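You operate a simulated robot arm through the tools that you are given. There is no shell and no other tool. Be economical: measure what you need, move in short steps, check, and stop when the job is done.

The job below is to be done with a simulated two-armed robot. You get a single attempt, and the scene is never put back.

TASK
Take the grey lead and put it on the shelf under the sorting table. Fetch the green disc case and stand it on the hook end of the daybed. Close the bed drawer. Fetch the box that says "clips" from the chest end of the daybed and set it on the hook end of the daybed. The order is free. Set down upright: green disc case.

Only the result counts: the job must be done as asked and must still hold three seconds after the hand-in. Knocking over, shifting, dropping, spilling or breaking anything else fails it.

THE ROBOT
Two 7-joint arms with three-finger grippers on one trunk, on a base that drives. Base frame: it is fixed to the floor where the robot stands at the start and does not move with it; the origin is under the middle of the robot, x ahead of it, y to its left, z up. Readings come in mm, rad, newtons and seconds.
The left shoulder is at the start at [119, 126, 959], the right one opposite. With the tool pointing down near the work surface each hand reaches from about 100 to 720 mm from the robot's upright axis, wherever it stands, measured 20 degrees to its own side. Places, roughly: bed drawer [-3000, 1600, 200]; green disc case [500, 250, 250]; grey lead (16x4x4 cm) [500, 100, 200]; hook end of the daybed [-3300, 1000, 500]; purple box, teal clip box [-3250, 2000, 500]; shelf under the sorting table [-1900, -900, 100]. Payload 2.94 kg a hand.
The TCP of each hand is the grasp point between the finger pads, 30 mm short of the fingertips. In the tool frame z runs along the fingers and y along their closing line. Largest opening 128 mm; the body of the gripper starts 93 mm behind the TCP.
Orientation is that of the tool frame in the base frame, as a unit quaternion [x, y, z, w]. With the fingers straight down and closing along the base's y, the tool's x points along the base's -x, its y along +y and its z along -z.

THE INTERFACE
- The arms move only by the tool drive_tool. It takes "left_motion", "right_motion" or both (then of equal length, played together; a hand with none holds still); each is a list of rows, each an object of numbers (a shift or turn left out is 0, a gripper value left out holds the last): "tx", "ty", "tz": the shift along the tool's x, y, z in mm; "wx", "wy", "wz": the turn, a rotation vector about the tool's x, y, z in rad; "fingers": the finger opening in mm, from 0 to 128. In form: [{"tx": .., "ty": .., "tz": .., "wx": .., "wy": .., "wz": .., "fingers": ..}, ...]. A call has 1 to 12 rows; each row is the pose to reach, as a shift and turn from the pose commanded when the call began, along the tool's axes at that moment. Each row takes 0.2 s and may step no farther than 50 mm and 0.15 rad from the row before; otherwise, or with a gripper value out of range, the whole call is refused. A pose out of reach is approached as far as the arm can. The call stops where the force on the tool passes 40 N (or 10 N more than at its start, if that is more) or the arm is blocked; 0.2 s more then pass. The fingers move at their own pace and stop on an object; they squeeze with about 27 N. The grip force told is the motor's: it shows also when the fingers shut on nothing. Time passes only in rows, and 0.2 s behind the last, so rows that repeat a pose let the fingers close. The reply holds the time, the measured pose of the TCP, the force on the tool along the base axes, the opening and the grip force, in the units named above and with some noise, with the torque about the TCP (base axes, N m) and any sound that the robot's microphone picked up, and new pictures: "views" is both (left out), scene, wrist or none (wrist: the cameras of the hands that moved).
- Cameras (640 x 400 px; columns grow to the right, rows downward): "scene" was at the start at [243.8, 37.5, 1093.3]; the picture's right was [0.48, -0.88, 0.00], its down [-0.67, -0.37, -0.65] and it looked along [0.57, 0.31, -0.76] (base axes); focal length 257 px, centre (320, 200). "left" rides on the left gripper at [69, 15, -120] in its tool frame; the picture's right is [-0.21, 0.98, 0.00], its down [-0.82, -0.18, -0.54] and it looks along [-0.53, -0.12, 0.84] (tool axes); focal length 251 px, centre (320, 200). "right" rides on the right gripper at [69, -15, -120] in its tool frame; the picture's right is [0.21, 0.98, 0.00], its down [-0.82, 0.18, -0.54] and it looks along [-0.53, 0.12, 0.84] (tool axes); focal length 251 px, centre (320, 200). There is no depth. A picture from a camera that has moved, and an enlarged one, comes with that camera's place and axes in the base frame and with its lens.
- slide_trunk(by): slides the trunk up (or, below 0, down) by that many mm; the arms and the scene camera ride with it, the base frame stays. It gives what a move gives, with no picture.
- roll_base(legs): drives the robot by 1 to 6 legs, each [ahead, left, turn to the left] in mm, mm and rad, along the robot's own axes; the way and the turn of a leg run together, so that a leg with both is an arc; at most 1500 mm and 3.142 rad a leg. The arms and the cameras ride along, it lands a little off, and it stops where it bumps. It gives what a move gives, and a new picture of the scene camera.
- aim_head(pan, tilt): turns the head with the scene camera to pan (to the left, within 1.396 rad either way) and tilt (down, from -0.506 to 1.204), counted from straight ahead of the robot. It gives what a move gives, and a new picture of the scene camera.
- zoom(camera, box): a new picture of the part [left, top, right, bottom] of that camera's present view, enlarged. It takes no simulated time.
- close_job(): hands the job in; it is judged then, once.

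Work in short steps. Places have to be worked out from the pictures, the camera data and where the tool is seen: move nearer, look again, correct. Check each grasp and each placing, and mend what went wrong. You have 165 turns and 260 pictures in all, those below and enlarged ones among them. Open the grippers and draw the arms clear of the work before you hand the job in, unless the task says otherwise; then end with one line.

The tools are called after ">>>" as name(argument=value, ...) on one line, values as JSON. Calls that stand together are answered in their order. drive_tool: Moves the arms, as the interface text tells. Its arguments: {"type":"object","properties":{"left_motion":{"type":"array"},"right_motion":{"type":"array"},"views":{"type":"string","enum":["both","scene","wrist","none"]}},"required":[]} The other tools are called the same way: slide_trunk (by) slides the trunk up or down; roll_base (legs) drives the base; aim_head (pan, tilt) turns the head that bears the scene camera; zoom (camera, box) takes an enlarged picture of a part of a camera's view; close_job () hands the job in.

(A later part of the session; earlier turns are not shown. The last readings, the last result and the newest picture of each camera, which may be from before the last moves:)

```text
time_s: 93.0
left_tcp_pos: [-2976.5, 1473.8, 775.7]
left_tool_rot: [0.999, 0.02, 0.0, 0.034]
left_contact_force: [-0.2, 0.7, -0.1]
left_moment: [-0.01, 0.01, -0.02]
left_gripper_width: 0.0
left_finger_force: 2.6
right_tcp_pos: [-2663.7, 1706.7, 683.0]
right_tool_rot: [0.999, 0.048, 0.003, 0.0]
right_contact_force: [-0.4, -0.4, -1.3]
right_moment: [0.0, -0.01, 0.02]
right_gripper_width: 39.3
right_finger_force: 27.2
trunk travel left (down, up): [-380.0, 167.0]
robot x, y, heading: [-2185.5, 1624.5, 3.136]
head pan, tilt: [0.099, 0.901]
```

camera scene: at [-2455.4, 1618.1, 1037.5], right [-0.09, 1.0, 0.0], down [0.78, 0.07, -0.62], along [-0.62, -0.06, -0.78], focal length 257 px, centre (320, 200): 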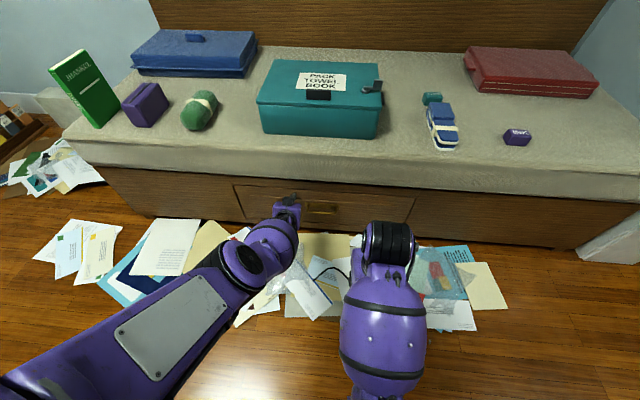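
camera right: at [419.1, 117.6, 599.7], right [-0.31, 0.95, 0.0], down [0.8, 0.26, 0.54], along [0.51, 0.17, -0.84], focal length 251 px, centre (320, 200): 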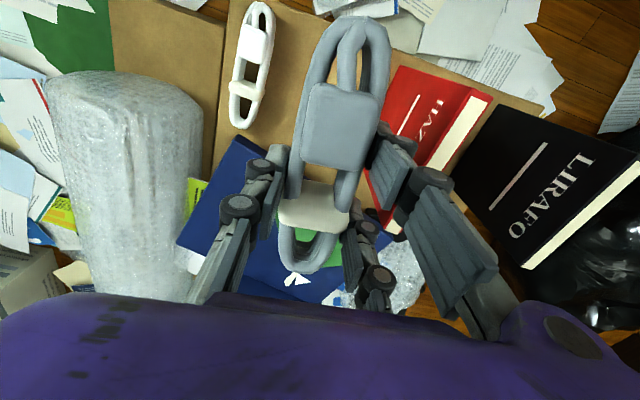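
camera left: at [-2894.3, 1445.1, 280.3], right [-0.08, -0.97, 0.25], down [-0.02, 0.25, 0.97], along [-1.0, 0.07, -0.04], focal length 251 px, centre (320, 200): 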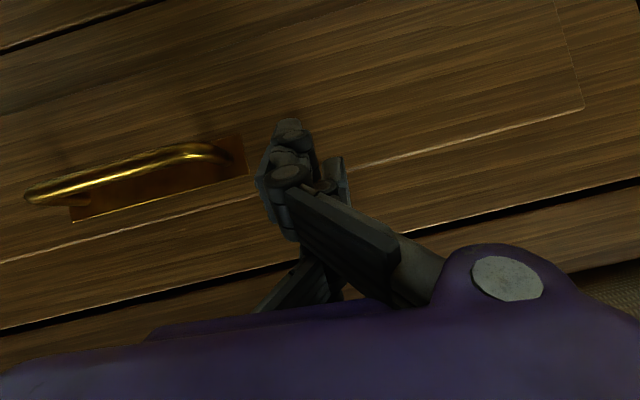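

Retract the left hand, raise a bit more, and drive to about (−2750,2120) for the clips box.

>>> drive_tool(left_motion=[{"tx": 45, "wz": 0.02}, {"tx": 90}, {"tx": 135}, {"tx": 180}, {"tx": 225}, {"tx": 250}], views="none")

>>> slide_trunk(by=80)

>>> roll_base(legs=[[200, -480, 0], [330, 0, 0]])

>>> aim_head(pan=0.1, tilt=0.95)

```text
time_s: 94.4
left_tcp_pos: [-2726.0, 1482.5, 774.8]
left_tool_rot: [0.999, 0.021, 0.001, 0.034]
left_contact_force: [1.2, -0.1, -0.2]
left_moment: [-0.03, -0.03, -0.01]
left_gripper_width: 0.2
left_finger_force: 2.8
right_tcp_pos: [-2664.8, 1706.6, 682.2]
right_tool_rot: [0.999, 0.048, 0.001, 0.0]
right_contact_force: [1.4, -0.6, -1.5]
right_moment: [0.02, -0.02, -0.01]
right_gripper_width: 39.4
right_finger_force: 27.4
trunk travel left (down, up): [-380.0, 167.0]
robot x, y, heading: [-2184.9, 1622.0, 3.14]
head pan, tilt: [0.099, 0.901]
```

```text
time_s: 95.6
left_tcp_pos: [-2726.7, 1483.8, 853.4]
left_tool_rot: [0.999, 0.019, 0.001, 0.035]
left_contact_force: [0.5, 1.3, -0.2]
left_moment: [-0.02, -0.03, 0.03]
left_gripper_width: 0.0
left_finger_force: 3.3
right_tcp_pos: [-2663.7, 1708.2, 763.5]
right_tool_rot: [0.999, 0.048, 0.004, 0.0]
right_contact_force: [-0.5, 0.5, -1.8]
right_moment: [0.02, 0.01, 0.0]
right_gripper_width: 39.9
right_finger_force: 27.5
trunk travel left (down, up): [-460.0, 87.0]
robot x, y, heading: [-2185.4, 1622.5, 3.14]
head pan, tilt: [0.099, 0.901]
```

```text
time_s: 102.1
left_tcp_pos: [-3255.8, 1954.6, 853.6]
left_tool_rot: [0.999, 0.026, 0.001, 0.035]
left_contact_force: [-0.7, 0.5, 0.4]
left_moment: [0.01, -0.03, -0.01]
left_gripper_width: 0.2
left_finger_force: 2.4
right_tcp_pos: [-3195.0, 2176.7, 762.2]
right_tool_rot: [0.998, 0.055, 0.002, 0.001]
right_contact_force: [-0.1, -0.4, -1.2]
right_moment: [-0.02, 0.01, 0.0]
right_gripper_width: 39.4
right_finger_force: 27.6
trunk travel left (down, up): [-460.0, 87.0]
robot x, y, heading: [-2713.4, 2100.9, -3.135]
head pan, tilt: [0.099, 0.901]
camera scene: at [-2876.3, 2091.8, 1390.8], right [-0.11, 0.99, 0.0], down [0.78, 0.08, -0.62], along [-0.62, -0.07, -0.78], focal length 257 px, centre (320, 200)
```

scene: 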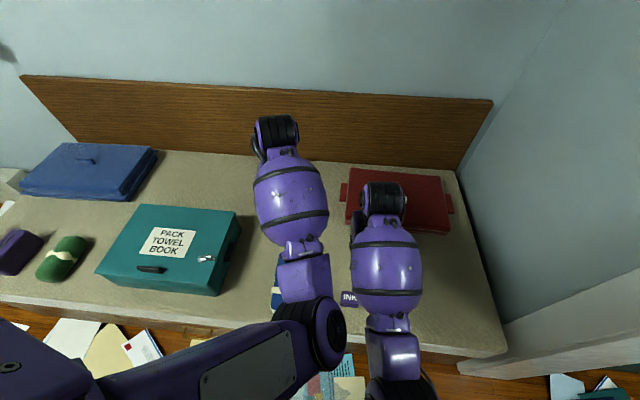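

```text
time_s: 102.7
left_tcp_pos: [-3255.3, 1953.8, 854.6]
left_tool_rot: [0.999, 0.025, 0.001, 0.035]
left_contact_force: [-0.2, -0.2, 0.2]
left_moment: [0.01, 0.02, 0.01]
left_gripper_width: 0.0
left_finger_force: 3.2
right_tcp_pos: [-3194.5, 2178.0, 764.8]
right_tool_rot: [0.998, 0.055, 0.002, -0.001]
right_contact_force: [0.3, 0.5, -0.6]
right_moment: [0.0, 0.04, 0.01]
right_gripper_width: 39.6
right_finger_force: 27.2
trunk travel left (down, up): [-460.0, 87.0]
robot x, y, heading: [-2720.1, 2099.2, -3.14]
head pan, tilt: [0.099, 0.949]
camera scene: at [-2873.4, 2092.1, 1387.3], right [-0.11, 0.99, 0.0], down [0.81, 0.09, -0.58], along [-0.58, -0.06, -0.81], focal length 257 px, centre (320, 200)
```

scene: 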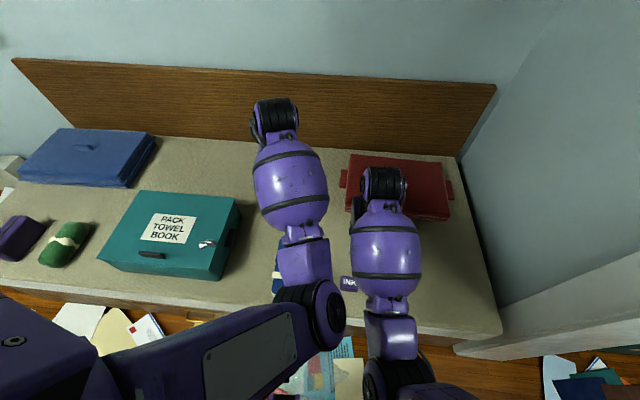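

Arm blocks the head's view; open the fingers and use the left wrist camera.

>>> drive_tool(left_motion=[{"tx": -20, "wx": 0.035, "wy": 0, "fingers": 40}, {"tx": -40, "wx": 0.068, "tz": 40, "fingers": 80}, {"tx": -40, "wx": 0.068, "tz": 80}], views="wrist")

```text
time_s: 103.5
left_tcp_pos: [-3296.1, 1946.6, 774.7]
left_tool_rot: [1.0, 0.026, -0.001, 0.001]
left_contact_force: [0.7, -0.2, -0.4]
left_moment: [0.01, 0.02, 0.0]
left_gripper_width: 79.5
left_finger_force: 0.1
right_tcp_pos: [-3194.0, 2177.3, 763.8]
right_tool_rot: [0.999, 0.055, 0.002, -0.001]
right_contact_force: [-0.1, -0.9, -1.6]
right_moment: [-0.01, 0.06, -0.02]
right_gripper_width: 39.6
right_finger_force: 26.7
trunk travel left (down, up): [-460.0, 87.0]
robot x, y, heading: [-2717.6, 2099.9, -3.131]
head pan, tilt: [0.099, 0.949]
camera left: at [-3225.4, 1934.2, 894.4], right [-0.16, -0.99, 0.0], down [-0.83, 0.14, 0.54], along [-0.54, 0.09, -0.84], focal length 251 px, centre (320, 200)
```

left: 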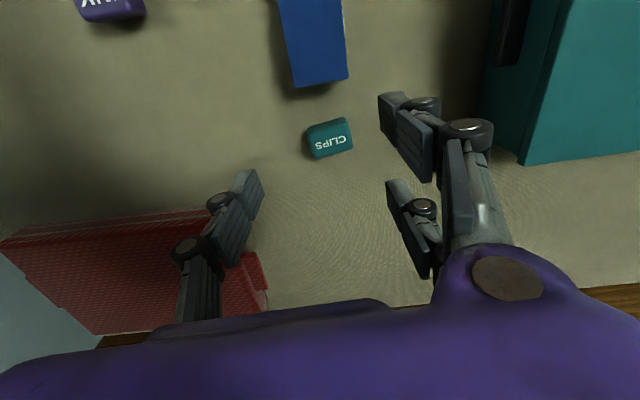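

Clips box at about [−3359,1941], ~70 mm along y. Align over it and descend to z≈600 with fingers at 105.

>>> drive_tool(left_motion=[{"tx": -32, "ty": 1, "wz": -0.09, "fingers": 105}, {"tx": -64, "ty": 2, "wz": -0.09}, {"tx": -64, "ty": 2, "wz": -0.09, "tz": 45}, {"tx": -64, "ty": 2, "wz": -0.09, "tz": 90}, {"tx": -64, "ty": 2, "wz": -0.09, "tz": 135}, {"tx": -64, "ty": 2, "wz": -0.09, "tz": 170}], views="wrist")

```text
time_s: 104.9
left_tcp_pos: [-3359.8, 1942.2, 605.8]
left_tool_rot: [0.997, 0.071, -0.003, 0.002]
left_contact_force: [-0.4, -0.3, -0.4]
left_moment: [0.0, 0.0, 0.0]
left_gripper_width: 104.8
left_finger_force: 0.1
right_tcp_pos: [-3195.1, 2177.4, 763.5]
right_tool_rot: [0.998, 0.055, 0.003, 0.0]
right_contact_force: [-0.3, 0.2, -2.1]
right_moment: [-0.03, 0.02, 0.04]
right_gripper_width: 39.5
right_finger_force: 27.2
trunk travel left (down, up): [-460.0, 87.0]
robot x, y, heading: [-2711.2, 2099.6, -3.133]
head pan, tilt: [0.099, 0.949]
camera left: at [-3288.6, 1936.1, 725.2], right [-0.07, -1.0, 0.0], down [-0.84, 0.06, 0.54], along [-0.54, 0.04, -0.84], focal length 251 px, centre (320, 200)
```

left: 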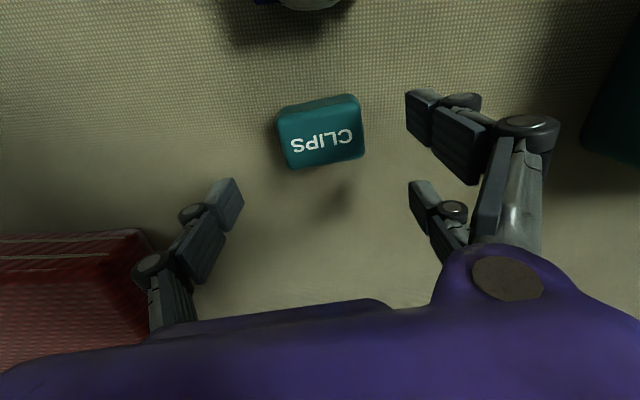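

Centred. Descend to z≈535 and close.

>>> drive_tool(left_motion=[{"tx": 4, "tz": 35}, {"tx": 4, "tz": 60}, {"tx": 4, "tz": 71}, {"tx": 4, "tz": 71, "fingers": 80}, {"tx": 4, "tz": 71, "fingers": 60}, {"tx": 4, "tz": 71, "fingers": 40}, {"tx": 4, "tz": 71, "fingers": 30}], views="wrist")

```text
time_s: 106.5
left_tcp_pos: [-3333.8, 1939.1, 560.6]
left_tool_rot: [0.998, 0.07, -0.001, 0.001]
left_contact_force: [-1.1, 0.6, 1.7]
left_moment: [0.01, 0.04, 0.06]
left_gripper_width: 58.5
left_finger_force: 27.1
left hand out of reach, approached as far as the arm can: row 1, 2, 3, 4, 5, 6, 7
right_tcp_pos: [-3195.0, 2177.8, 763.8]
right_tool_rot: [0.998, 0.055, 0.003, 0.0]
right_contact_force: [0.1, 0.2, -1.7]
right_moment: [0.03, 0.0, -0.02]
right_gripper_width: 39.2
right_finger_force: 26.6
trunk travel left (down, up): [-460.0, 87.0]
robot x, y, heading: [-2717.0, 2101.8, -3.136]
head pan, tilt: [0.099, 0.949]
camera left: at [-3262.3, 1934.1, 680.3], right [-0.07, -1.0, 0.0], down [-0.84, 0.06, 0.54], along [-0.54, 0.04, -0.84], focal length 251 px, centre (320, 200)
```

left: 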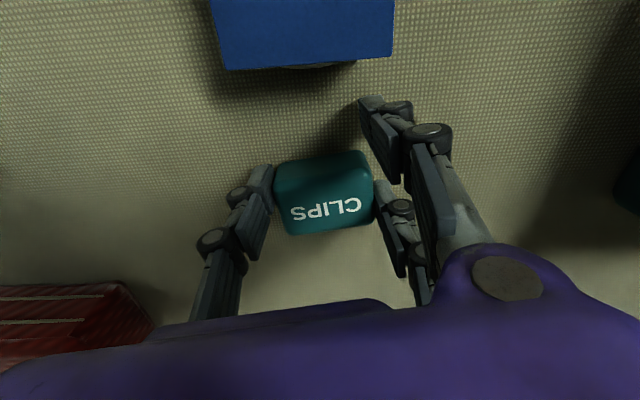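

Reach ran out 25 mm short. Open, rise, drive 50 mm closer with the trunk lowered, and regrip properly.

>>> drive_tool(left_motion=[{"fingers": 80}, {"fingers": 100}, {"tz": -40}, {"tz": -85}], views="none")

>>> slide_trunk(by=-70)

>>> roll_base(legs=[[50, 0, 0]])

>>> zoom(camera="left", box=[0, 0, 640, 400])

```text
time_s: 107.5
left_tcp_pos: [-3331.8, 1938.8, 644.6]
left_tool_rot: [0.997, 0.071, 0.0, 0.001]
left_contact_force: [0.6, -0.4, -0.5]
left_moment: [0.01, -0.01, -0.03]
left_gripper_width: 100.1
left_finger_force: 0.1
right_tcp_pos: [-3193.7, 2177.0, 763.5]
right_tool_rot: [0.999, 0.054, 0.002, 0.0]
right_contact_force: [-0.6, -1.3, -0.8]
right_moment: [0.01, -0.02, 0.0]
right_gripper_width: 39.2
right_finger_force: 27.0
trunk travel left (down, up): [-460.0, 87.0]
robot x, y, heading: [-2714.0, 2102.5, -3.135]
head pan, tilt: [0.099, 0.949]
```

```text
time_s: 108.6
left_tcp_pos: [-3333.8, 1939.3, 576.2]
left_tool_rot: [0.997, 0.071, -0.001, 0.001]
left_contact_force: [-0.4, -0.9, 0.2]
left_moment: [-0.03, 0.01, 0.0]
left_gripper_width: 100.1
left_finger_force: 0.1
right_tcp_pos: [-3194.0, 2177.3, 695.2]
right_tool_rot: [0.998, 0.055, 0.002, 0.0]
right_contact_force: [0.4, 0.2, -1.0]
right_moment: [-0.03, 0.0, -0.01]
right_gripper_width: 39.3
right_finger_force: 27.1
trunk travel left (down, up): [-390.0, 157.0]
robot x, y, heading: [-2717.2, 2098.1, -3.135]
head pan, tilt: [0.099, 0.949]
```

```text
time_s: 109.5
left_tcp_pos: [-3382.1, 1940.7, 574.1]
left_tool_rot: [0.998, 0.07, 0.0, 0.001]
left_contact_force: [-0.3, -0.5, -0.2]
left_moment: [-0.02, -0.04, -0.01]
left_gripper_width: 100.0
left_finger_force: 0.0
right_tcp_pos: [-3244.2, 2176.7, 694.2]
right_tool_rot: [0.999, 0.053, 0.002, -0.001]
right_contact_force: [-0.7, 0.5, -1.8]
right_moment: [0.01, -0.02, 0.02]
right_gripper_width: 39.6
right_finger_force: 27.0
trunk travel left (down, up): [-390.0, 157.0]
robot x, y, heading: [-2762.9, 2100.3, -3.126]
head pan, tilt: [0.099, 0.949]
camera scene: at [-2952.4, 2091.7, 1309.1], right [-0.11, 0.99, 0.0], down [0.81, 0.09, -0.58], along [-0.58, -0.06, -0.81], focal length 257 px, centre (320, 200)
```

scene: 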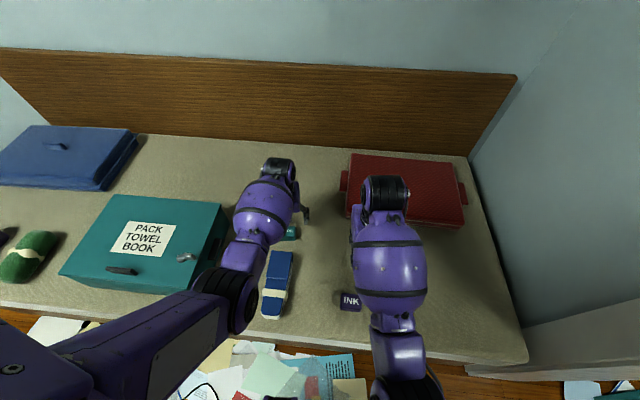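

```text
1.00 times, centred on (320, 200) of left (not enlarged: the box is as wide or as high as the picture)
camera zoom: at [-3311.8, 1935.1, 694.0], right [-0.08, -1.0, 0.0], down [-0.84, 0.06, 0.54], along [-0.54, 0.04, -0.84], focal length 251 px, centre (320, 200)
```

zoom: 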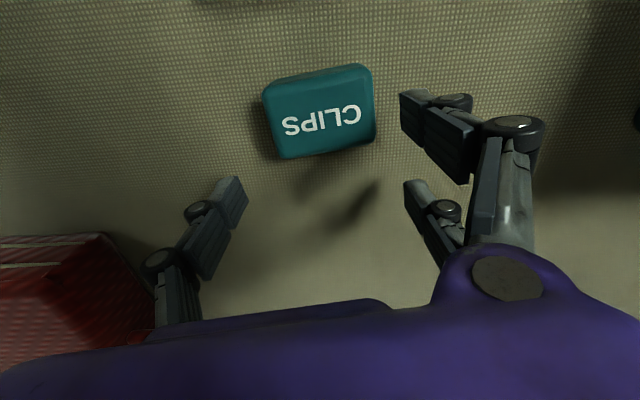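

Box centre ~x −3353; back off 28 mm, descend 40 and close.

>>> drive_tool(left_motion=[{"tx": 28}, {"tx": 28, "tz": 25}, {"tx": 28, "tz": 39}, {"tx": 28, "tz": 39, "fingers": 70}, {"tx": 28, "tz": 39, "fingers": 50}, {"tx": 28, "tz": 39, "fingers": 35}, {"tx": 28, "tz": 39, "fingers": 30}], views="wrist")

```text
time_s: 110.5
left_tcp_pos: [-3356.7, 1945.0, 545.4]
left_tool_rot: [0.998, 0.07, -0.006, 0.002]
left_contact_force: [16.8, -2.6, 55.8]
left_moment: [-0.04, -1.82, -0.55]
left_gripper_width: 83.6
left_finger_force: 35.8
right_tcp_pos: [-3240.1, 2177.4, 697.4]
right_tool_rot: [0.999, 0.054, -0.001, 0.0]
right_contact_force: [-0.2, 0.0, -1.8]
right_moment: [0.04, 0.04, 0.01]
right_gripper_width: 39.4
right_finger_force: 26.5
trunk travel left (down, up): [-390.0, 157.0]
robot x, y, heading: [-2763.7, 2099.7, -3.132]
head pan, tilt: [0.099, 0.949]
stopped in row 5 (left hand): the force on the tool passed its limit at 45 N (the readings are from after the stop); the commanded pose is now the measured one
camera left: at [-3284.4, 1939.2, 664.6], right [-0.08, -1.0, 0.01], down [-0.83, 0.07, 0.55], along [-0.55, 0.04, -0.83], focal length 251 px, centre (320, 200)
```

left: 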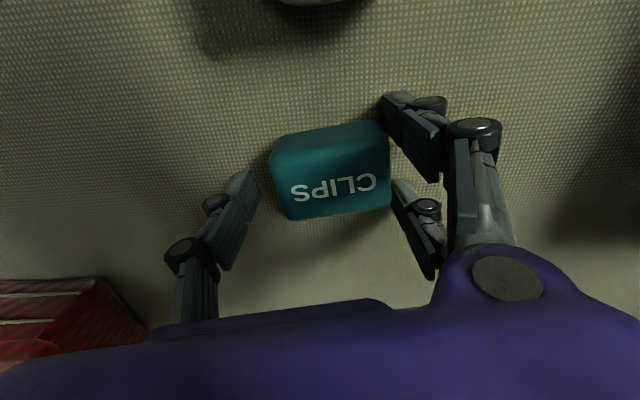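

Fingertips are pressing the mattress (surface ≈515). Rise 8 mm, then close.

>>> drive_tool(left_motion=[{"tz": -5}, {"tz": -6, "fingers": 70}, {"tz": -6, "fingers": 50}, {"tz": -6, "fingers": 35}, {"tz": -6, "fingers": 30}, {"tz": -6, "fingers": 30}], views="wrist")

```text
time_s: 111.9
left_tcp_pos: [-3356.8, 1941.1, 548.4]
left_tool_rot: [0.997, 0.071, -0.008, 0.004]
left_contact_force: [-6.3, -18.6, 44.5]
left_moment: [-0.74, -0.97, -0.41]
left_gripper_width: 58.9
left_finger_force: 26.5
right_tcp_pos: [-3241.9, 2176.8, 695.3]
right_tool_rot: [0.998, 0.055, 0.001, 0.0]
right_contact_force: [-0.8, -0.2, -1.1]
right_moment: [0.01, 0.0, -0.02]
right_gripper_width: 39.5
right_finger_force: 27.2
trunk travel left (down, up): [-390.0, 157.0]
robot x, y, heading: [-2768.3, 2097.5, -3.136]
head pan, tilt: [0.099, 0.949]
camera left: at [-3285.5, 1937.0, 667.9], right [-0.07, -1.0, 0.01], down [-0.83, 0.07, 0.55], along [-0.55, 0.03, -0.83], focal length 251 px, centre (320, 200)
```

left: 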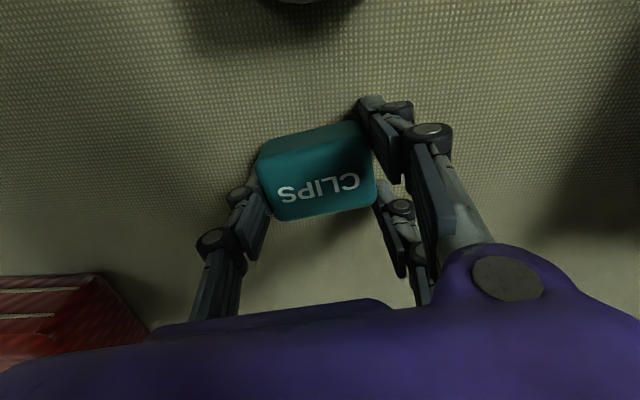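

Gripped at 58.9 mm. Lift.

>>> drive_tool(left_motion=[{"tz": -10}, {"tz": -30}, {"tz": -75}, {"tz": -120}, {"tz": -165}, {"tz": -180}], views="wrist")

```text
time_s: 113.3
left_tcp_pos: [-3354.1, 1942.8, 724.8]
left_tool_rot: [0.997, 0.071, -0.001, 0.001]
left_contact_force: [-0.3, -0.1, -0.7]
left_moment: [-0.03, -0.02, -0.01]
left_gripper_width: 58.8
left_finger_force: 26.7
right_tcp_pos: [-3242.9, 2177.3, 694.3]
right_tool_rot: [0.999, 0.054, 0.003, 0.0]
right_contact_force: [0.2, 0.9, -2.2]
right_moment: [0.0, 0.02, 0.01]
right_gripper_width: 39.3
right_finger_force: 26.8
trunk travel left (down, up): [-390.0, 157.0]
robot x, y, heading: [-2761.2, 2100.2, -3.133]
head pan, tilt: [0.099, 0.949]
camera left: at [-3283.1, 1937.9, 844.0], right [-0.07, -1.0, 0.0], down [-0.84, 0.06, 0.54], along [-0.54, 0.04, -0.84], focal length 251 px, centre (320, 200)
```

left: 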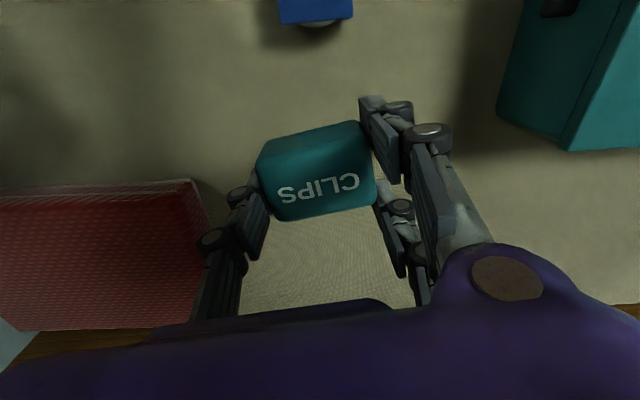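

Held well. Raise the trunk, back off, drive along to y≈1215, and return forward: target free spot ~[−3345,1060] behind the purple box and roll.

>>> slide_trunk(by=100)

>>> roll_base(legs=[[-150, 0, 0], [0, 880, 0]])

>>> aim_head(pan=0.35, tilt=0.85)

```text
time_s: 114.7
left_tcp_pos: [-3355.3, 1944.9, 823.2]
left_tool_rot: [0.997, 0.071, -0.001, 0.001]
left_contact_force: [0.5, 0.4, -0.3]
left_moment: [-0.01, 0.0, -0.03]
left_gripper_width: 58.6
left_finger_force: 27.2
right_tcp_pos: [-3243.3, 2177.3, 792.5]
right_tool_rot: [0.999, 0.054, 0.004, 0.0]
right_contact_force: [0.1, 0.0, -2.1]
right_moment: [0.0, 0.05, -0.02]
right_gripper_width: 39.2
right_finger_force: 26.5
trunk travel left (down, up): [-490.0, 57.0]
robot x, y, heading: [-2764.7, 2099.3, -3.135]
head pan, tilt: [0.099, 0.949]
```

```text
time_s: 123.8
left_tcp_pos: [-3201.3, 1059.7, 823.0]
left_tool_rot: [0.998, 0.07, -0.002, 0.0]
left_contact_force: [0.1, 0.2, -0.6]
left_moment: [-0.05, -0.03, 0.0]
left_gripper_width: 58.7
left_finger_force: 27.0
right_tcp_pos: [-3087.5, 1293.0, 794.6]
right_tool_rot: [0.999, 0.053, 0.002, 0.0]
right_contact_force: [0.1, 0.2, -2.4]
right_moment: [0.01, 0.01, -0.01]
right_gripper_width: 39.4
right_finger_force: 26.7
trunk travel left (down, up): [-490.0, 57.0]
robot x, y, heading: [-2612.3, 1213.1, -3.143]
head pan, tilt: [0.099, 0.949]
camera scene: at [-2748.3, 1209.4, 1424.8], right [-0.07, 1.0, 0.0], down [0.8, 0.05, -0.6], along [-0.6, -0.04, -0.8], focal length 257 px, centre (320, 200)
```

scene: 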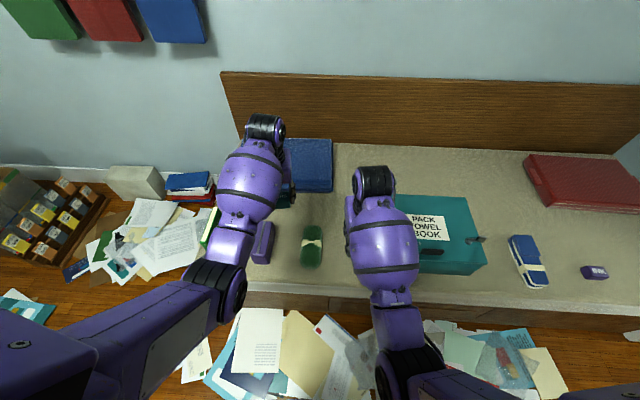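

```text
time_s: 124.5
left_tcp_pos: [-3200.1, 1060.4, 824.0]
left_tool_rot: [0.998, 0.069, -0.002, 0.002]
left_contact_force: [-0.2, -0.4, -0.8]
left_moment: [-0.01, 0.02, 0.02]
left_gripper_width: 58.4
left_finger_force: 26.9
right_tcp_pos: [-3089.4, 1293.8, 793.5]
right_tool_rot: [0.999, 0.054, 0.002, -0.001]
right_contact_force: [0.8, -0.6, -1.7]
right_moment: [0.0, 0.0, 0.02]
right_gripper_width: 39.4
right_finger_force: 26.5
trunk travel left (down, up): [-490.0, 57.0]
robot x, y, heading: [-2609.0, 1217.9, -3.137]
head pan, tilt: [0.351, 0.85]
camera scene: at [-2747.9, 1187.3, 1430.8], right [-0.34, 0.94, 0.0], down [0.71, 0.26, -0.66], along [-0.62, -0.23, -0.75], focal length 257 px, centre (320, 200)
```

scene: 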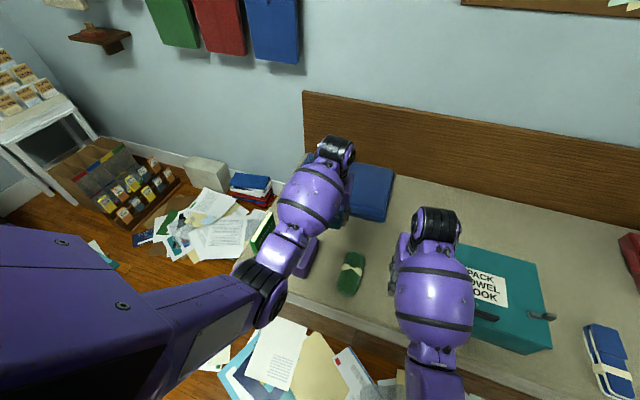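

Drive forward 150 mm and view from the wrist.

>>> roll_base(legs=[[150, 0, 0]])

>>> zoom(camera="left", box=[0, 0, 640, 400])

```text
time_s: 125.9
left_tcp_pos: [-3351.3, 1058.2, 823.0]
left_tool_rot: [0.997, 0.071, -0.002, 0.0]
left_contact_force: [-0.6, -0.7, 0.0]
left_moment: [-0.01, -0.02, -0.01]
left_gripper_width: 58.4
left_finger_force: 26.8
right_tcp_pos: [-3238.7, 1291.4, 792.5]
right_tool_rot: [0.999, 0.053, 0.003, 0.001]
right_contact_force: [-0.2, 0.5, -1.7]
right_moment: [-0.02, 0.0, 0.01]
right_gripper_width: 39.4
right_finger_force: 27.1
trunk travel left (down, up): [-490.0, 57.0]
robot x, y, heading: [-2762.0, 1214.0, -3.144]
head pan, tilt: [0.351, 0.85]
camera scene: at [-2899.2, 1186.1, 1430.7], right [-0.35, 0.94, 0.0], down [0.7, 0.26, -0.66], along [-0.62, -0.23, -0.75], focal length 257 px, centre (320, 200)
```

scene: 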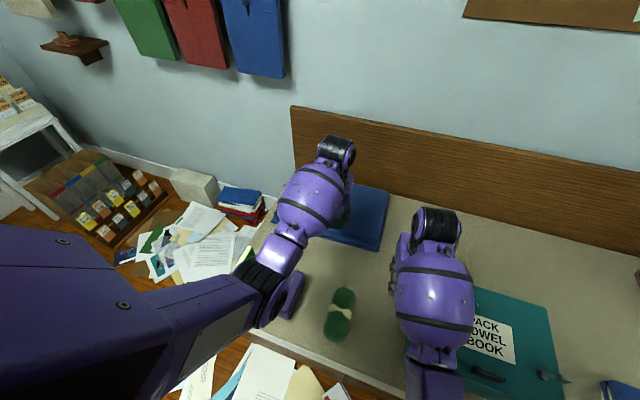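

```text
1.00 times, centred on (320, 200) of left (not enlarged: the box is as wide or as high as the picture)
camera zoom: at [-3279.6, 1052.8, 943.2], right [-0.08, -1.0, 0.0], down [-0.84, 0.07, 0.54], along [-0.54, 0.04, -0.84], focal length 251 px, centre (320, 200)
```

zoom: 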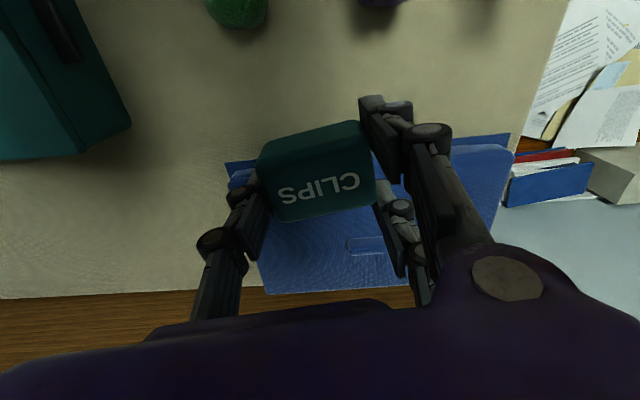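

Free band x −3260…−3450; TCP is centred in it. Lower the trunk 70 while raising the right hand 50, then descend to z≈600.

>>> drive_tool(right_motion=[{"tz": -25}, {"tz": -50}], views="none")

>>> slide_trunk(by=-80)

>>> drive_tool(left_motion=[{"tz": 45}, {"tz": 90}, {"tz": 130}, {"tz": 145}], views="wrist")

```text
time_s: 126.5
left_tcp_pos: [-3351.5, 1057.1, 823.6]
left_tool_rot: [0.997, 0.071, -0.002, 0.001]
left_contact_force: [0.0, -0.8, -1.4]
left_moment: [0.03, -0.02, 0.01]
left_gripper_width: 58.3
left_finger_force: 27.3
right_tcp_pos: [-3241.3, 1290.8, 843.2]
right_tool_rot: [0.999, 0.054, 0.003, -0.001]
right_contact_force: [0.1, 0.3, -2.0]
right_moment: [0.01, -0.02, -0.01]
right_gripper_width: 39.6
right_finger_force: 26.9
trunk travel left (down, up): [-490.0, 57.0]
robot x, y, heading: [-2761.0, 1215.0, -3.134]
head pan, tilt: [0.351, 0.85]
```

```text
time_s: 127.7
left_tcp_pos: [-3351.4, 1057.8, 744.6]
left_tool_rot: [0.998, 0.071, -0.003, 0.001]
left_contact_force: [0.6, 0.1, -1.1]
left_moment: [0.01, 0.03, 0.02]
left_gripper_width: 58.1
left_finger_force: 27.3
right_tcp_pos: [-3212.3, 1297.3, 719.7]
right_tool_rot: [0.997, 0.053, 0.048, -0.005]
right_contact_force: [-0.3, 0.7, -1.0]
right_moment: [0.01, -0.02, -0.02]
right_gripper_width: 39.3
right_finger_force: 27.1
trunk travel left (down, up): [-410.0, 137.0]
robot x, y, heading: [-2759.9, 1214.3, -3.133]
head pan, tilt: [0.351, 0.85]
```

```text
time_s: 128.7
left_tcp_pos: [-3349.0, 1057.4, 599.4]
left_tool_rot: [0.997, 0.071, -0.002, 0.001]
left_contact_force: [-0.2, 0.2, -1.3]
left_moment: [-0.02, -0.01, 0.0]
left_gripper_width: 58.7
left_finger_force: 26.7
right_tcp_pos: [-3213.5, 1298.4, 721.3]
right_tool_rot: [0.998, 0.052, 0.046, -0.005]
right_contact_force: [-0.4, 0.2, -1.2]
right_moment: [-0.01, 0.01, -0.02]
right_gripper_width: 39.5
right_finger_force: 26.8
trunk travel left (down, up): [-410.0, 137.0]
robot x, y, heading: [-2763.8, 1217.9, -3.136]
head pan, tilt: [0.351, 0.85]
camera left: at [-3277.5, 1053.2, 718.8], right [-0.08, -1.0, 0.0], down [-0.84, 0.07, 0.54], along [-0.54, 0.04, -0.84], focal length 251 px, centre (320, 200)
```

left: 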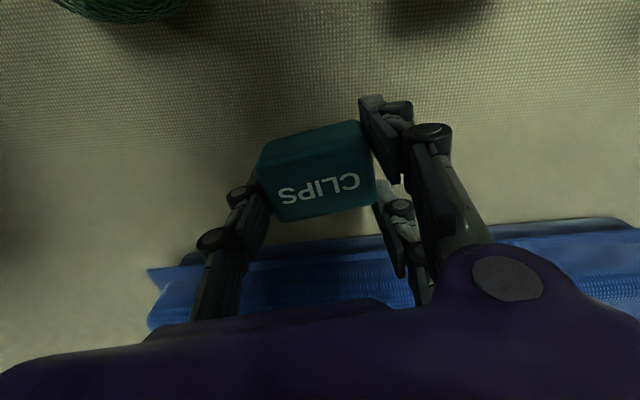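

Clear around. Lower the last 47 mm gently.

>>> drive_tool(left_motion=[{"tz": 25}, {"tz": 40}, {"tz": 45}, {"tz": 49}], views="none")

```text
time_s: 129.7
left_tcp_pos: [-3351.0, 1058.0, 548.7]
left_tool_rot: [0.998, 0.07, -0.002, 0.002]
left_contact_force: [0.7, 0.6, -0.7]
left_moment: [0.01, 0.01, -0.01]
left_gripper_width: 58.4
left_finger_force: 27.4
right_tcp_pos: [-3214.9, 1298.7, 721.8]
right_tool_rot: [0.998, 0.053, 0.046, -0.005]
right_contact_force: [-0.6, -0.1, -0.9]
right_moment: [-0.02, -0.04, -0.01]
right_gripper_width: 39.4
right_finger_force: 26.5
trunk travel left (down, up): [-410.0, 137.0]
robot x, y, heading: [-2760.7, 1214.2, -3.133]
head pan, tilt: [0.351, 0.85]
```

No contact yet at 549; continue in small steps.

>>> drive_tool(left_motion=[{"tz": 3}, {"tz": 6}], views="none")

>>> drive_tool(left_motion=[{"tz": 2}, {"tz": 4}], views="none")

```text
time_s: 130.3
left_tcp_pos: [-3351.6, 1057.3, 549.0]
left_tool_rot: [0.998, 0.07, -0.002, 0.001]
left_contact_force: [16.2, 0.3, 27.7]
left_moment: [0.0, -0.79, -0.06]
left_gripper_width: 58.4
left_finger_force: 26.9
right_tcp_pos: [-3212.4, 1300.0, 721.5]
right_tool_rot: [0.998, 0.053, 0.045, -0.006]
right_contact_force: [0.3, -0.1, -1.5]
right_moment: [0.0, 0.0, 0.01]
right_gripper_width: 39.6
right_finger_force: 26.8
trunk travel left (down, up): [-410.0, 137.0]
robot x, y, heading: [-2760.1, 1211.4, -3.138]
head pan, tilt: [0.351, 0.85]
stopped in row 2 (left hand): the force on the tool passed its limit at 42 N (the readings are from after the stop); the commanded pose is now the measured one
```

```text
time_s: 130.7
left_tcp_pos: [-3351.5, 1058.0, 548.1]
left_tool_rot: [0.998, 0.07, -0.001, 0.001]
left_contact_force: [16.0, -0.2, 27.7]
left_moment: [0.4, -0.56, -0.24]
left_gripper_width: 58.5
left_finger_force: 27.0
right_tcp_pos: [-3211.8, 1299.8, 720.2]
right_tool_rot: [0.998, 0.053, 0.045, -0.006]
right_contact_force: [0.7, -0.8, -1.0]
right_moment: [0.03, 0.0, -0.01]
right_gripper_width: 39.3
right_finger_force: 26.7
trunk travel left (down, up): [-410.0, 137.0]
robot x, y, heading: [-2760.5, 1214.1, -3.133]
head pan, tilt: [0.351, 0.85]
stopped in row 1 (left hand): the force on the tool passed its limit at 45 N (the readings are from after the stop); the commanded pose is now the measured one
```

Seated on the mattress. Open and lift.

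>>> drive_tool(left_motion=[{"tz": -2}, {"tz": -2, "fingers": 68}, {"tz": -2, "fingers": 80}, {"tz": -2, "fingers": 80}, {"tz": -40}, {"tz": -85}, {"tz": -130}, {"tz": -175}, {"tz": -210}], views="wrist")

```text
time_s: 132.7
left_tcp_pos: [-3351.6, 1056.1, 757.8]
left_tool_rot: [0.998, 0.069, 0.0, 0.002]
left_contact_force: [0.2, 0.9, 0.7]
left_moment: [-0.02, -0.01, 0.0]
left_gripper_width: 79.9
left_finger_force: 0.0
right_tcp_pos: [-3213.7, 1299.0, 720.0]
right_tool_rot: [0.998, 0.052, 0.046, -0.007]
right_contact_force: [-0.4, -0.9, -1.3]
right_moment: [0.0, -0.03, -0.01]
right_gripper_width: 39.1
right_finger_force: 26.8
trunk travel left (down, up): [-410.0, 137.0]
robot x, y, heading: [-2758.2, 1213.0, -3.131]
head pan, tilt: [0.351, 0.85]
camera left: at [-3279.6, 1050.0, 876.6], right [-0.08, -1.0, 0.0], down [-0.84, 0.07, 0.54], along [-0.54, 0.04, -0.84], focal length 251 px, centre (320, 200)
```

left: 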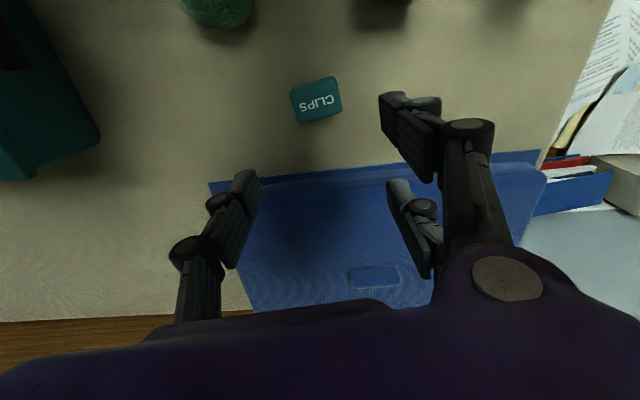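

Clips box is placed. Retract the left hand, back away from the bed, and drive round to in front of the sorting table.

>>> drive_tool(left_motion=[{"tx": 45, "fingers": 40}, {"tx": 90, "fingers": 0}, {"tx": 130}, {"tx": 170}, {"tx": 190}], views="none")

>>> roll_base(legs=[[-400, 0, 0]])

>>> aim_head(pan=0.2, tilt=0.6)

```text
time_s: 133.9
left_tcp_pos: [-3163.4, 1085.4, 756.0]
left_tool_rot: [0.997, 0.071, 0.0, 0.0]
left_contact_force: [0.1, 0.1, -0.3]
left_moment: [0.0, 0.0, -0.03]
left_gripper_width: 0.1
left_finger_force: 2.8
right_tcp_pos: [-3214.0, 1299.3, 721.2]
right_tool_rot: [0.998, 0.052, 0.046, -0.006]
right_contact_force: [0.7, 0.2, -1.6]
right_moment: [0.03, 0.02, 0.0]
right_gripper_width: 39.4
right_finger_force: 27.4
trunk travel left (down, up): [-410.0, 137.0]
robot x, y, heading: [-2760.3, 1212.8, -3.135]
head pan, tilt: [0.351, 0.85]
```

```text
time_s: 136.4
left_tcp_pos: [-2756.1, 1087.2, 755.8]
left_tool_rot: [0.997, 0.073, -0.001, 0.001]
left_contact_force: [-0.4, -0.6, 0.0]
left_moment: [0.02, -0.02, 0.0]
left_gripper_width: 0.0
left_finger_force: 2.9
right_tcp_pos: [-2807.6, 1300.0, 720.0]
right_tool_rot: [0.997, 0.056, 0.046, -0.007]
right_contact_force: [-0.1, 0.4, -1.1]
right_moment: [0.01, 0.01, 0.01]
right_gripper_width: 39.5
right_finger_force: 27.0
trunk travel left (down, up): [-410.0, 137.0]
robot x, y, heading: [-2355.6, 1215.8, -3.126]
head pan, tilt: [0.351, 0.85]
camera scene: at [-2533.8, 1188.6, 1338.0], right [-0.36, 0.93, 0.0], down [0.7, 0.27, -0.66], along [-0.62, -0.23, -0.75], focal length 257 px, centre (320, 200)
```

scene: 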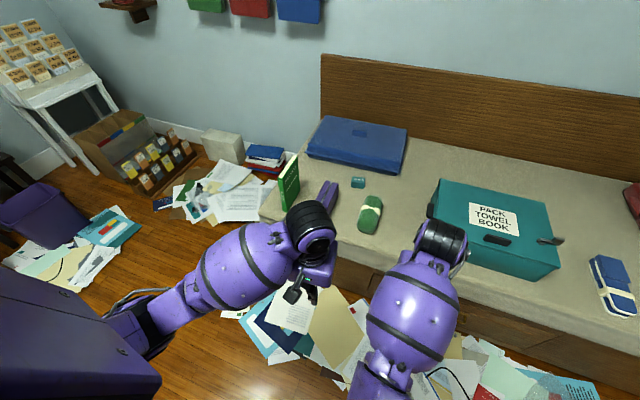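

```text
time_s: 137.2
left_tcp_pos: [-2757.6, 1087.8, 754.8]
left_tool_rot: [0.997, 0.073, 0.0, 0.001]
left_contact_force: [0.9, -0.3, 0.4]
left_moment: [-0.01, 0.0, -0.02]
left_gripper_width: 0.1
left_finger_force: 3.4
right_tcp_pos: [-2807.9, 1301.5, 718.2]
right_tool_rot: [0.997, 0.056, 0.047, -0.007]
right_contact_force: [0.1, 1.1, -1.5]
right_moment: [-0.06, -0.01, 0.0]
right_gripper_width: 39.3
right_finger_force: 26.9
trunk travel left (down, up): [-410.0, 137.0]
robot x, y, heading: [-2355.0, 1220.2, -3.13]
head pan, tilt: [0.201, 0.6]
camera scene: at [-2547.6, 1197.6, 1358.8], right [-0.21, 0.98, 0.0], down [0.55, 0.12, -0.82], along [-0.81, -0.18, -0.57], focal length 257 px, centre (320, 200)
```

scene: 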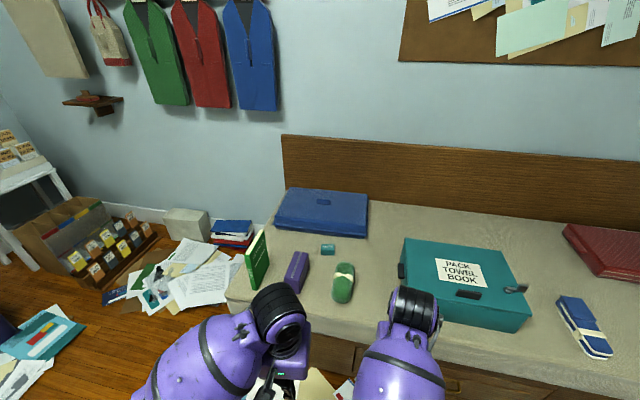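

Bed scene is as wanted: case upright, clips box set, drawer closed. Now to the table.

>>> roll_base(legs=[[0, 1000, 0], [-650, 0, 0], [0, 0, 1.57]])

>>> aim_head(pan=-0.1, tilt=0.75)

```text
time_s: 153.5
left_tcp_pos: [-1546.2, -175.2, 755.8]
left_tool_rot: [0.644, 0.765, 0.0, 0.002]
left_contact_force: [0.3, 0.4, -0.9]
left_moment: [-0.02, -0.02, -0.02]
left_gripper_width: 0.0
left_finger_force: 3.1
right_tcp_pos: [-1758.7, -231.2, 720.4]
right_tool_rot: [0.657, 0.752, 0.028, -0.037]
right_contact_force: [-0.3, 1.3, -1.7]
right_moment: [0.02, 0.0, -0.01]
right_gripper_width: 39.2
right_finger_force: 26.9
trunk travel left (down, up): [-410.0, 137.0]
robot x, y, heading: [-1683.5, 225.1, -1.532]
head pan, tilt: [0.201, 0.6]
camera scene: at [-1662.3, 30.9, 1358.9], right [-0.97, -0.24, 0.0], down [-0.13, 0.55, -0.83], along [0.19, -0.8, -0.56], focal length 257 px, centre (320, 200)
```

scene: 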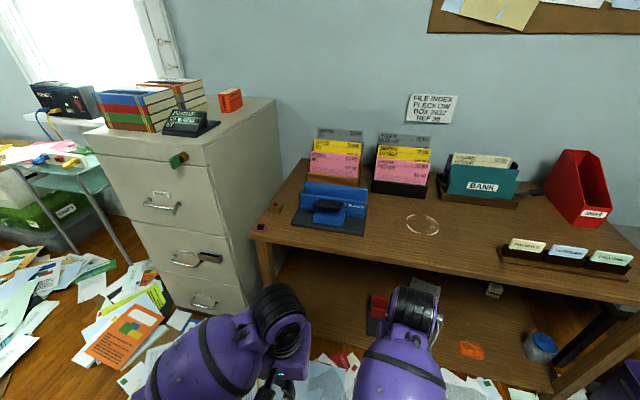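

```text
time_s: 154.3
left_tcp_pos: [-1546.3, -176.5, 755.8]
left_tool_rot: [0.644, 0.765, 0.0, 0.002]
left_contact_force: [0.5, 0.9, -0.1]
left_moment: [0.0, -0.01, 0.01]
left_gripper_width: 0.2
left_finger_force: 2.9
right_tcp_pos: [-1760.5, -230.4, 719.9]
right_tool_rot: [0.657, 0.752, 0.027, -0.039]
right_contact_force: [0.4, 0.5, -1.5]
right_moment: [0.01, 0.01, -0.02]
right_gripper_width: 39.5
right_finger_force: 27.1
trunk travel left (down, up): [-410.0, 137.0]
robot x, y, heading: [-1690.3, 224.2, -1.532]
head pan, tilt: [-0.099, 0.75]
camera scene: at [-1688.2, 34.0, 1346.0], right [-1.0, 0.06, 0.0], down [0.04, 0.68, -0.73], along [-0.04, -0.73, -0.68], focal length 257 px, centre (320, 200)
```

scene: 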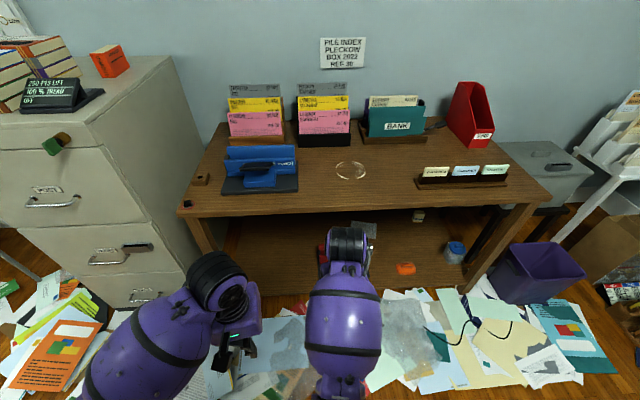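

Clear view of the table. I zoom on the shelf to find free room.

>>> zoom(camera="scene", box=[170, 180, 330, 320])

>>> zoom(camera="scene", box=[340, 190, 500, 310])

```text
2.86 times, centred on (250, 250) of scene
camera zoom: at [-1688.2, 34.0, 1346.0], right [-1.0, 0.06, 0.0], down [0.04, 0.68, -0.73], along [-0.04, -0.73, -0.68], focal length 734 px, centre (520, 57)
```

zoom: 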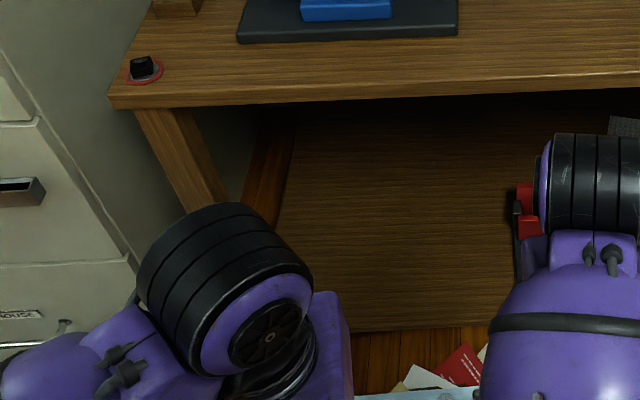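

```text
3.33 times, centred on (420, 250) of scene
camera zoom: at [-1688.2, 34.0, 1346.0], right [-1.0, 0.06, 0.0], down [0.04, 0.68, -0.73], along [-0.04, -0.73, -0.68], focal length 856 px, centre (-13, 33)
```

zoom: 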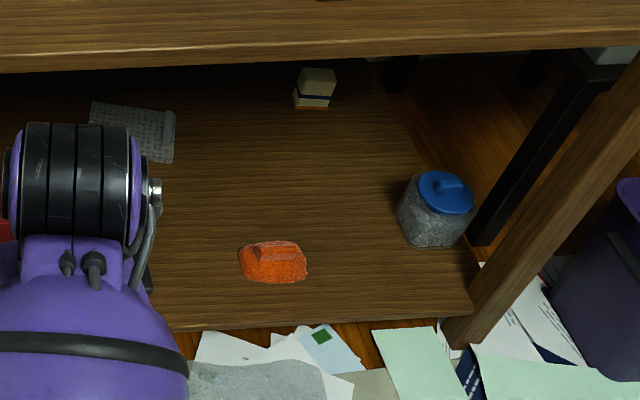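

Free shelf area x −1350…−1720, front edge y≈−600, shelf z≈105. First level the right tool, then yaw it so the lead lies along the shelf front.

>>> drive_tool(right_motion=[{"wy": -0.09, "tz": 10}, {"wy": -0.092, "tz": 20}], views="none")

>>> drive_tool(right_motion=[{"wz": -0.145}, {"wz": -0.29}, {"wz": -0.435}, {"wz": -0.58}, {"wz": -0.725}, {"wz": -0.87}, {"wz": -1.015}, {"wz": -1.16}, {"wz": -1.3}, {"wz": -1.436}], views="wrist")

```text
time_s: 154.9
left_tcp_pos: [-1547.0, -176.1, 756.1]
left_tool_rot: [0.644, 0.765, 0.001, 0.002]
left_contact_force: [0.1, -0.7, -0.8]
left_moment: [0.03, 0.01, -0.01]
left_gripper_width: 0.0
left_finger_force: 3.2
right_tcp_pos: [-1759.2, -230.8, 700.2]
right_tool_rot: [0.658, 0.753, -0.003, -0.002]
right_contact_force: [0.1, -1.0, -0.9]
right_moment: [0.02, 0.01, 0.01]
right_gripper_width: 39.5
right_finger_force: 27.7
trunk travel left (down, up): [-410.0, 137.0]
robot x, y, heading: [-1687.0, 222.8, -1.535]
head pan, tilt: [-0.099, 0.75]
```

```text
time_s: 157.1
left_tcp_pos: [-1546.5, -176.3, 754.9]
left_tool_rot: [0.644, 0.765, 0.0, 0.001]
left_contact_force: [0.5, -0.2, -0.2]
left_moment: [-0.04, 0.02, -0.01]
left_gripper_width: 0.0
left_finger_force: 3.1
right_tcp_pos: [-1760.7, -228.5, 699.6]
right_tool_rot: [-0.002, 1.0, 0.0, -0.005]
right_contact_force: [-0.2, -0.3, -1.3]
right_moment: [0.01, -0.03, 0.0]
right_gripper_width: 39.6
right_finger_force: 27.2
trunk travel left (down, up): [-410.0, 137.0]
robot x, y, heading: [-1690.8, 220.6, -1.532]
head pan, tilt: [-0.099, 0.75]
camera right: at [-1827.9, -246.1, 821.6], right [-0.22, 0.98, 0.0], down [0.83, 0.18, 0.53], along [0.52, 0.12, -0.85], focal length 251 px, centre (320, 200)
```

right: 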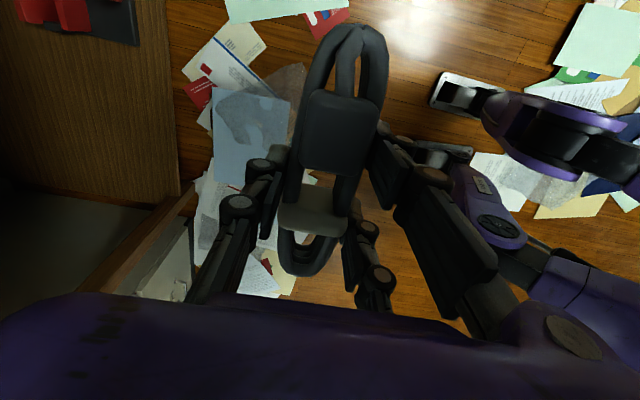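

Lead now parallel to the shelf front. Lower the trunk and shift the base left 215, then look.

>>> slide_trunk(by=-380)

>>> roll_base(legs=[[0, 215, 0], [150, 0, 0]])

```text
time_s: 160.7
left_tcp_pos: [-1546.7, -176.3, 375.3]
left_tool_rot: [0.644, 0.765, -0.001, 0.002]
left_contact_force: [-0.2, -0.1, 0.0]
left_moment: [0.0, -0.01, -0.01]
left_gripper_width: 0.0
left_finger_force: 3.1
right_tcp_pos: [-1759.8, -229.9, 320.3]
right_tool_rot: [-0.001, 1.0, 0.001, -0.005]
right_contact_force: [-0.4, -0.1, -1.0]
right_moment: [0.0, 0.02, 0.0]
right_gripper_width: 39.6
right_finger_force: 27.2
trunk travel left (down, up): [-30.0, 517.0]
robot x, y, heading: [-1687.7, 221.9, -1.536]
head pan, tilt: [-0.099, 0.75]
```

```text
time_s: 164.2
left_tcp_pos: [-1323.6, -319.3, 376.1]
left_tool_rot: [0.644, 0.765, 0.0, 0.002]
left_contact_force: [-0.2, 0.3, -0.4]
left_moment: [-0.01, 0.01, -0.01]
left_gripper_width: 0.0
left_finger_force: 3.3
right_tcp_pos: [-1537.6, -372.3, 319.3]
right_tool_rot: [-0.002, 1.0, 0.0, -0.004]
right_contact_force: [-0.5, 0.8, -0.3]
right_moment: [0.05, -0.03, 0.01]
right_gripper_width: 39.3
right_finger_force: 27.4
trunk travel left (down, up): [-30.0, 517.0]
robot x, y, heading: [-1462.2, 85.6, -1.532]
head pan, tilt: [-0.099, 0.75]
camera scene: at [-1461.2, -229.1, 945.0], right [-1.0, 0.06, 0.0], down [0.04, 0.68, -0.73], along [-0.05, -0.73, -0.68], focal length 257 px, centre (320, 200)
```

scene: 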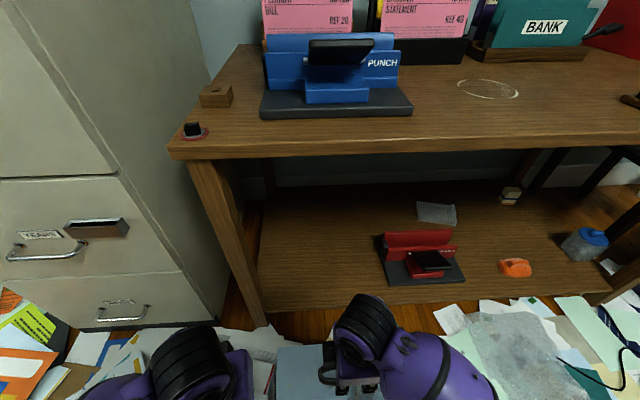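

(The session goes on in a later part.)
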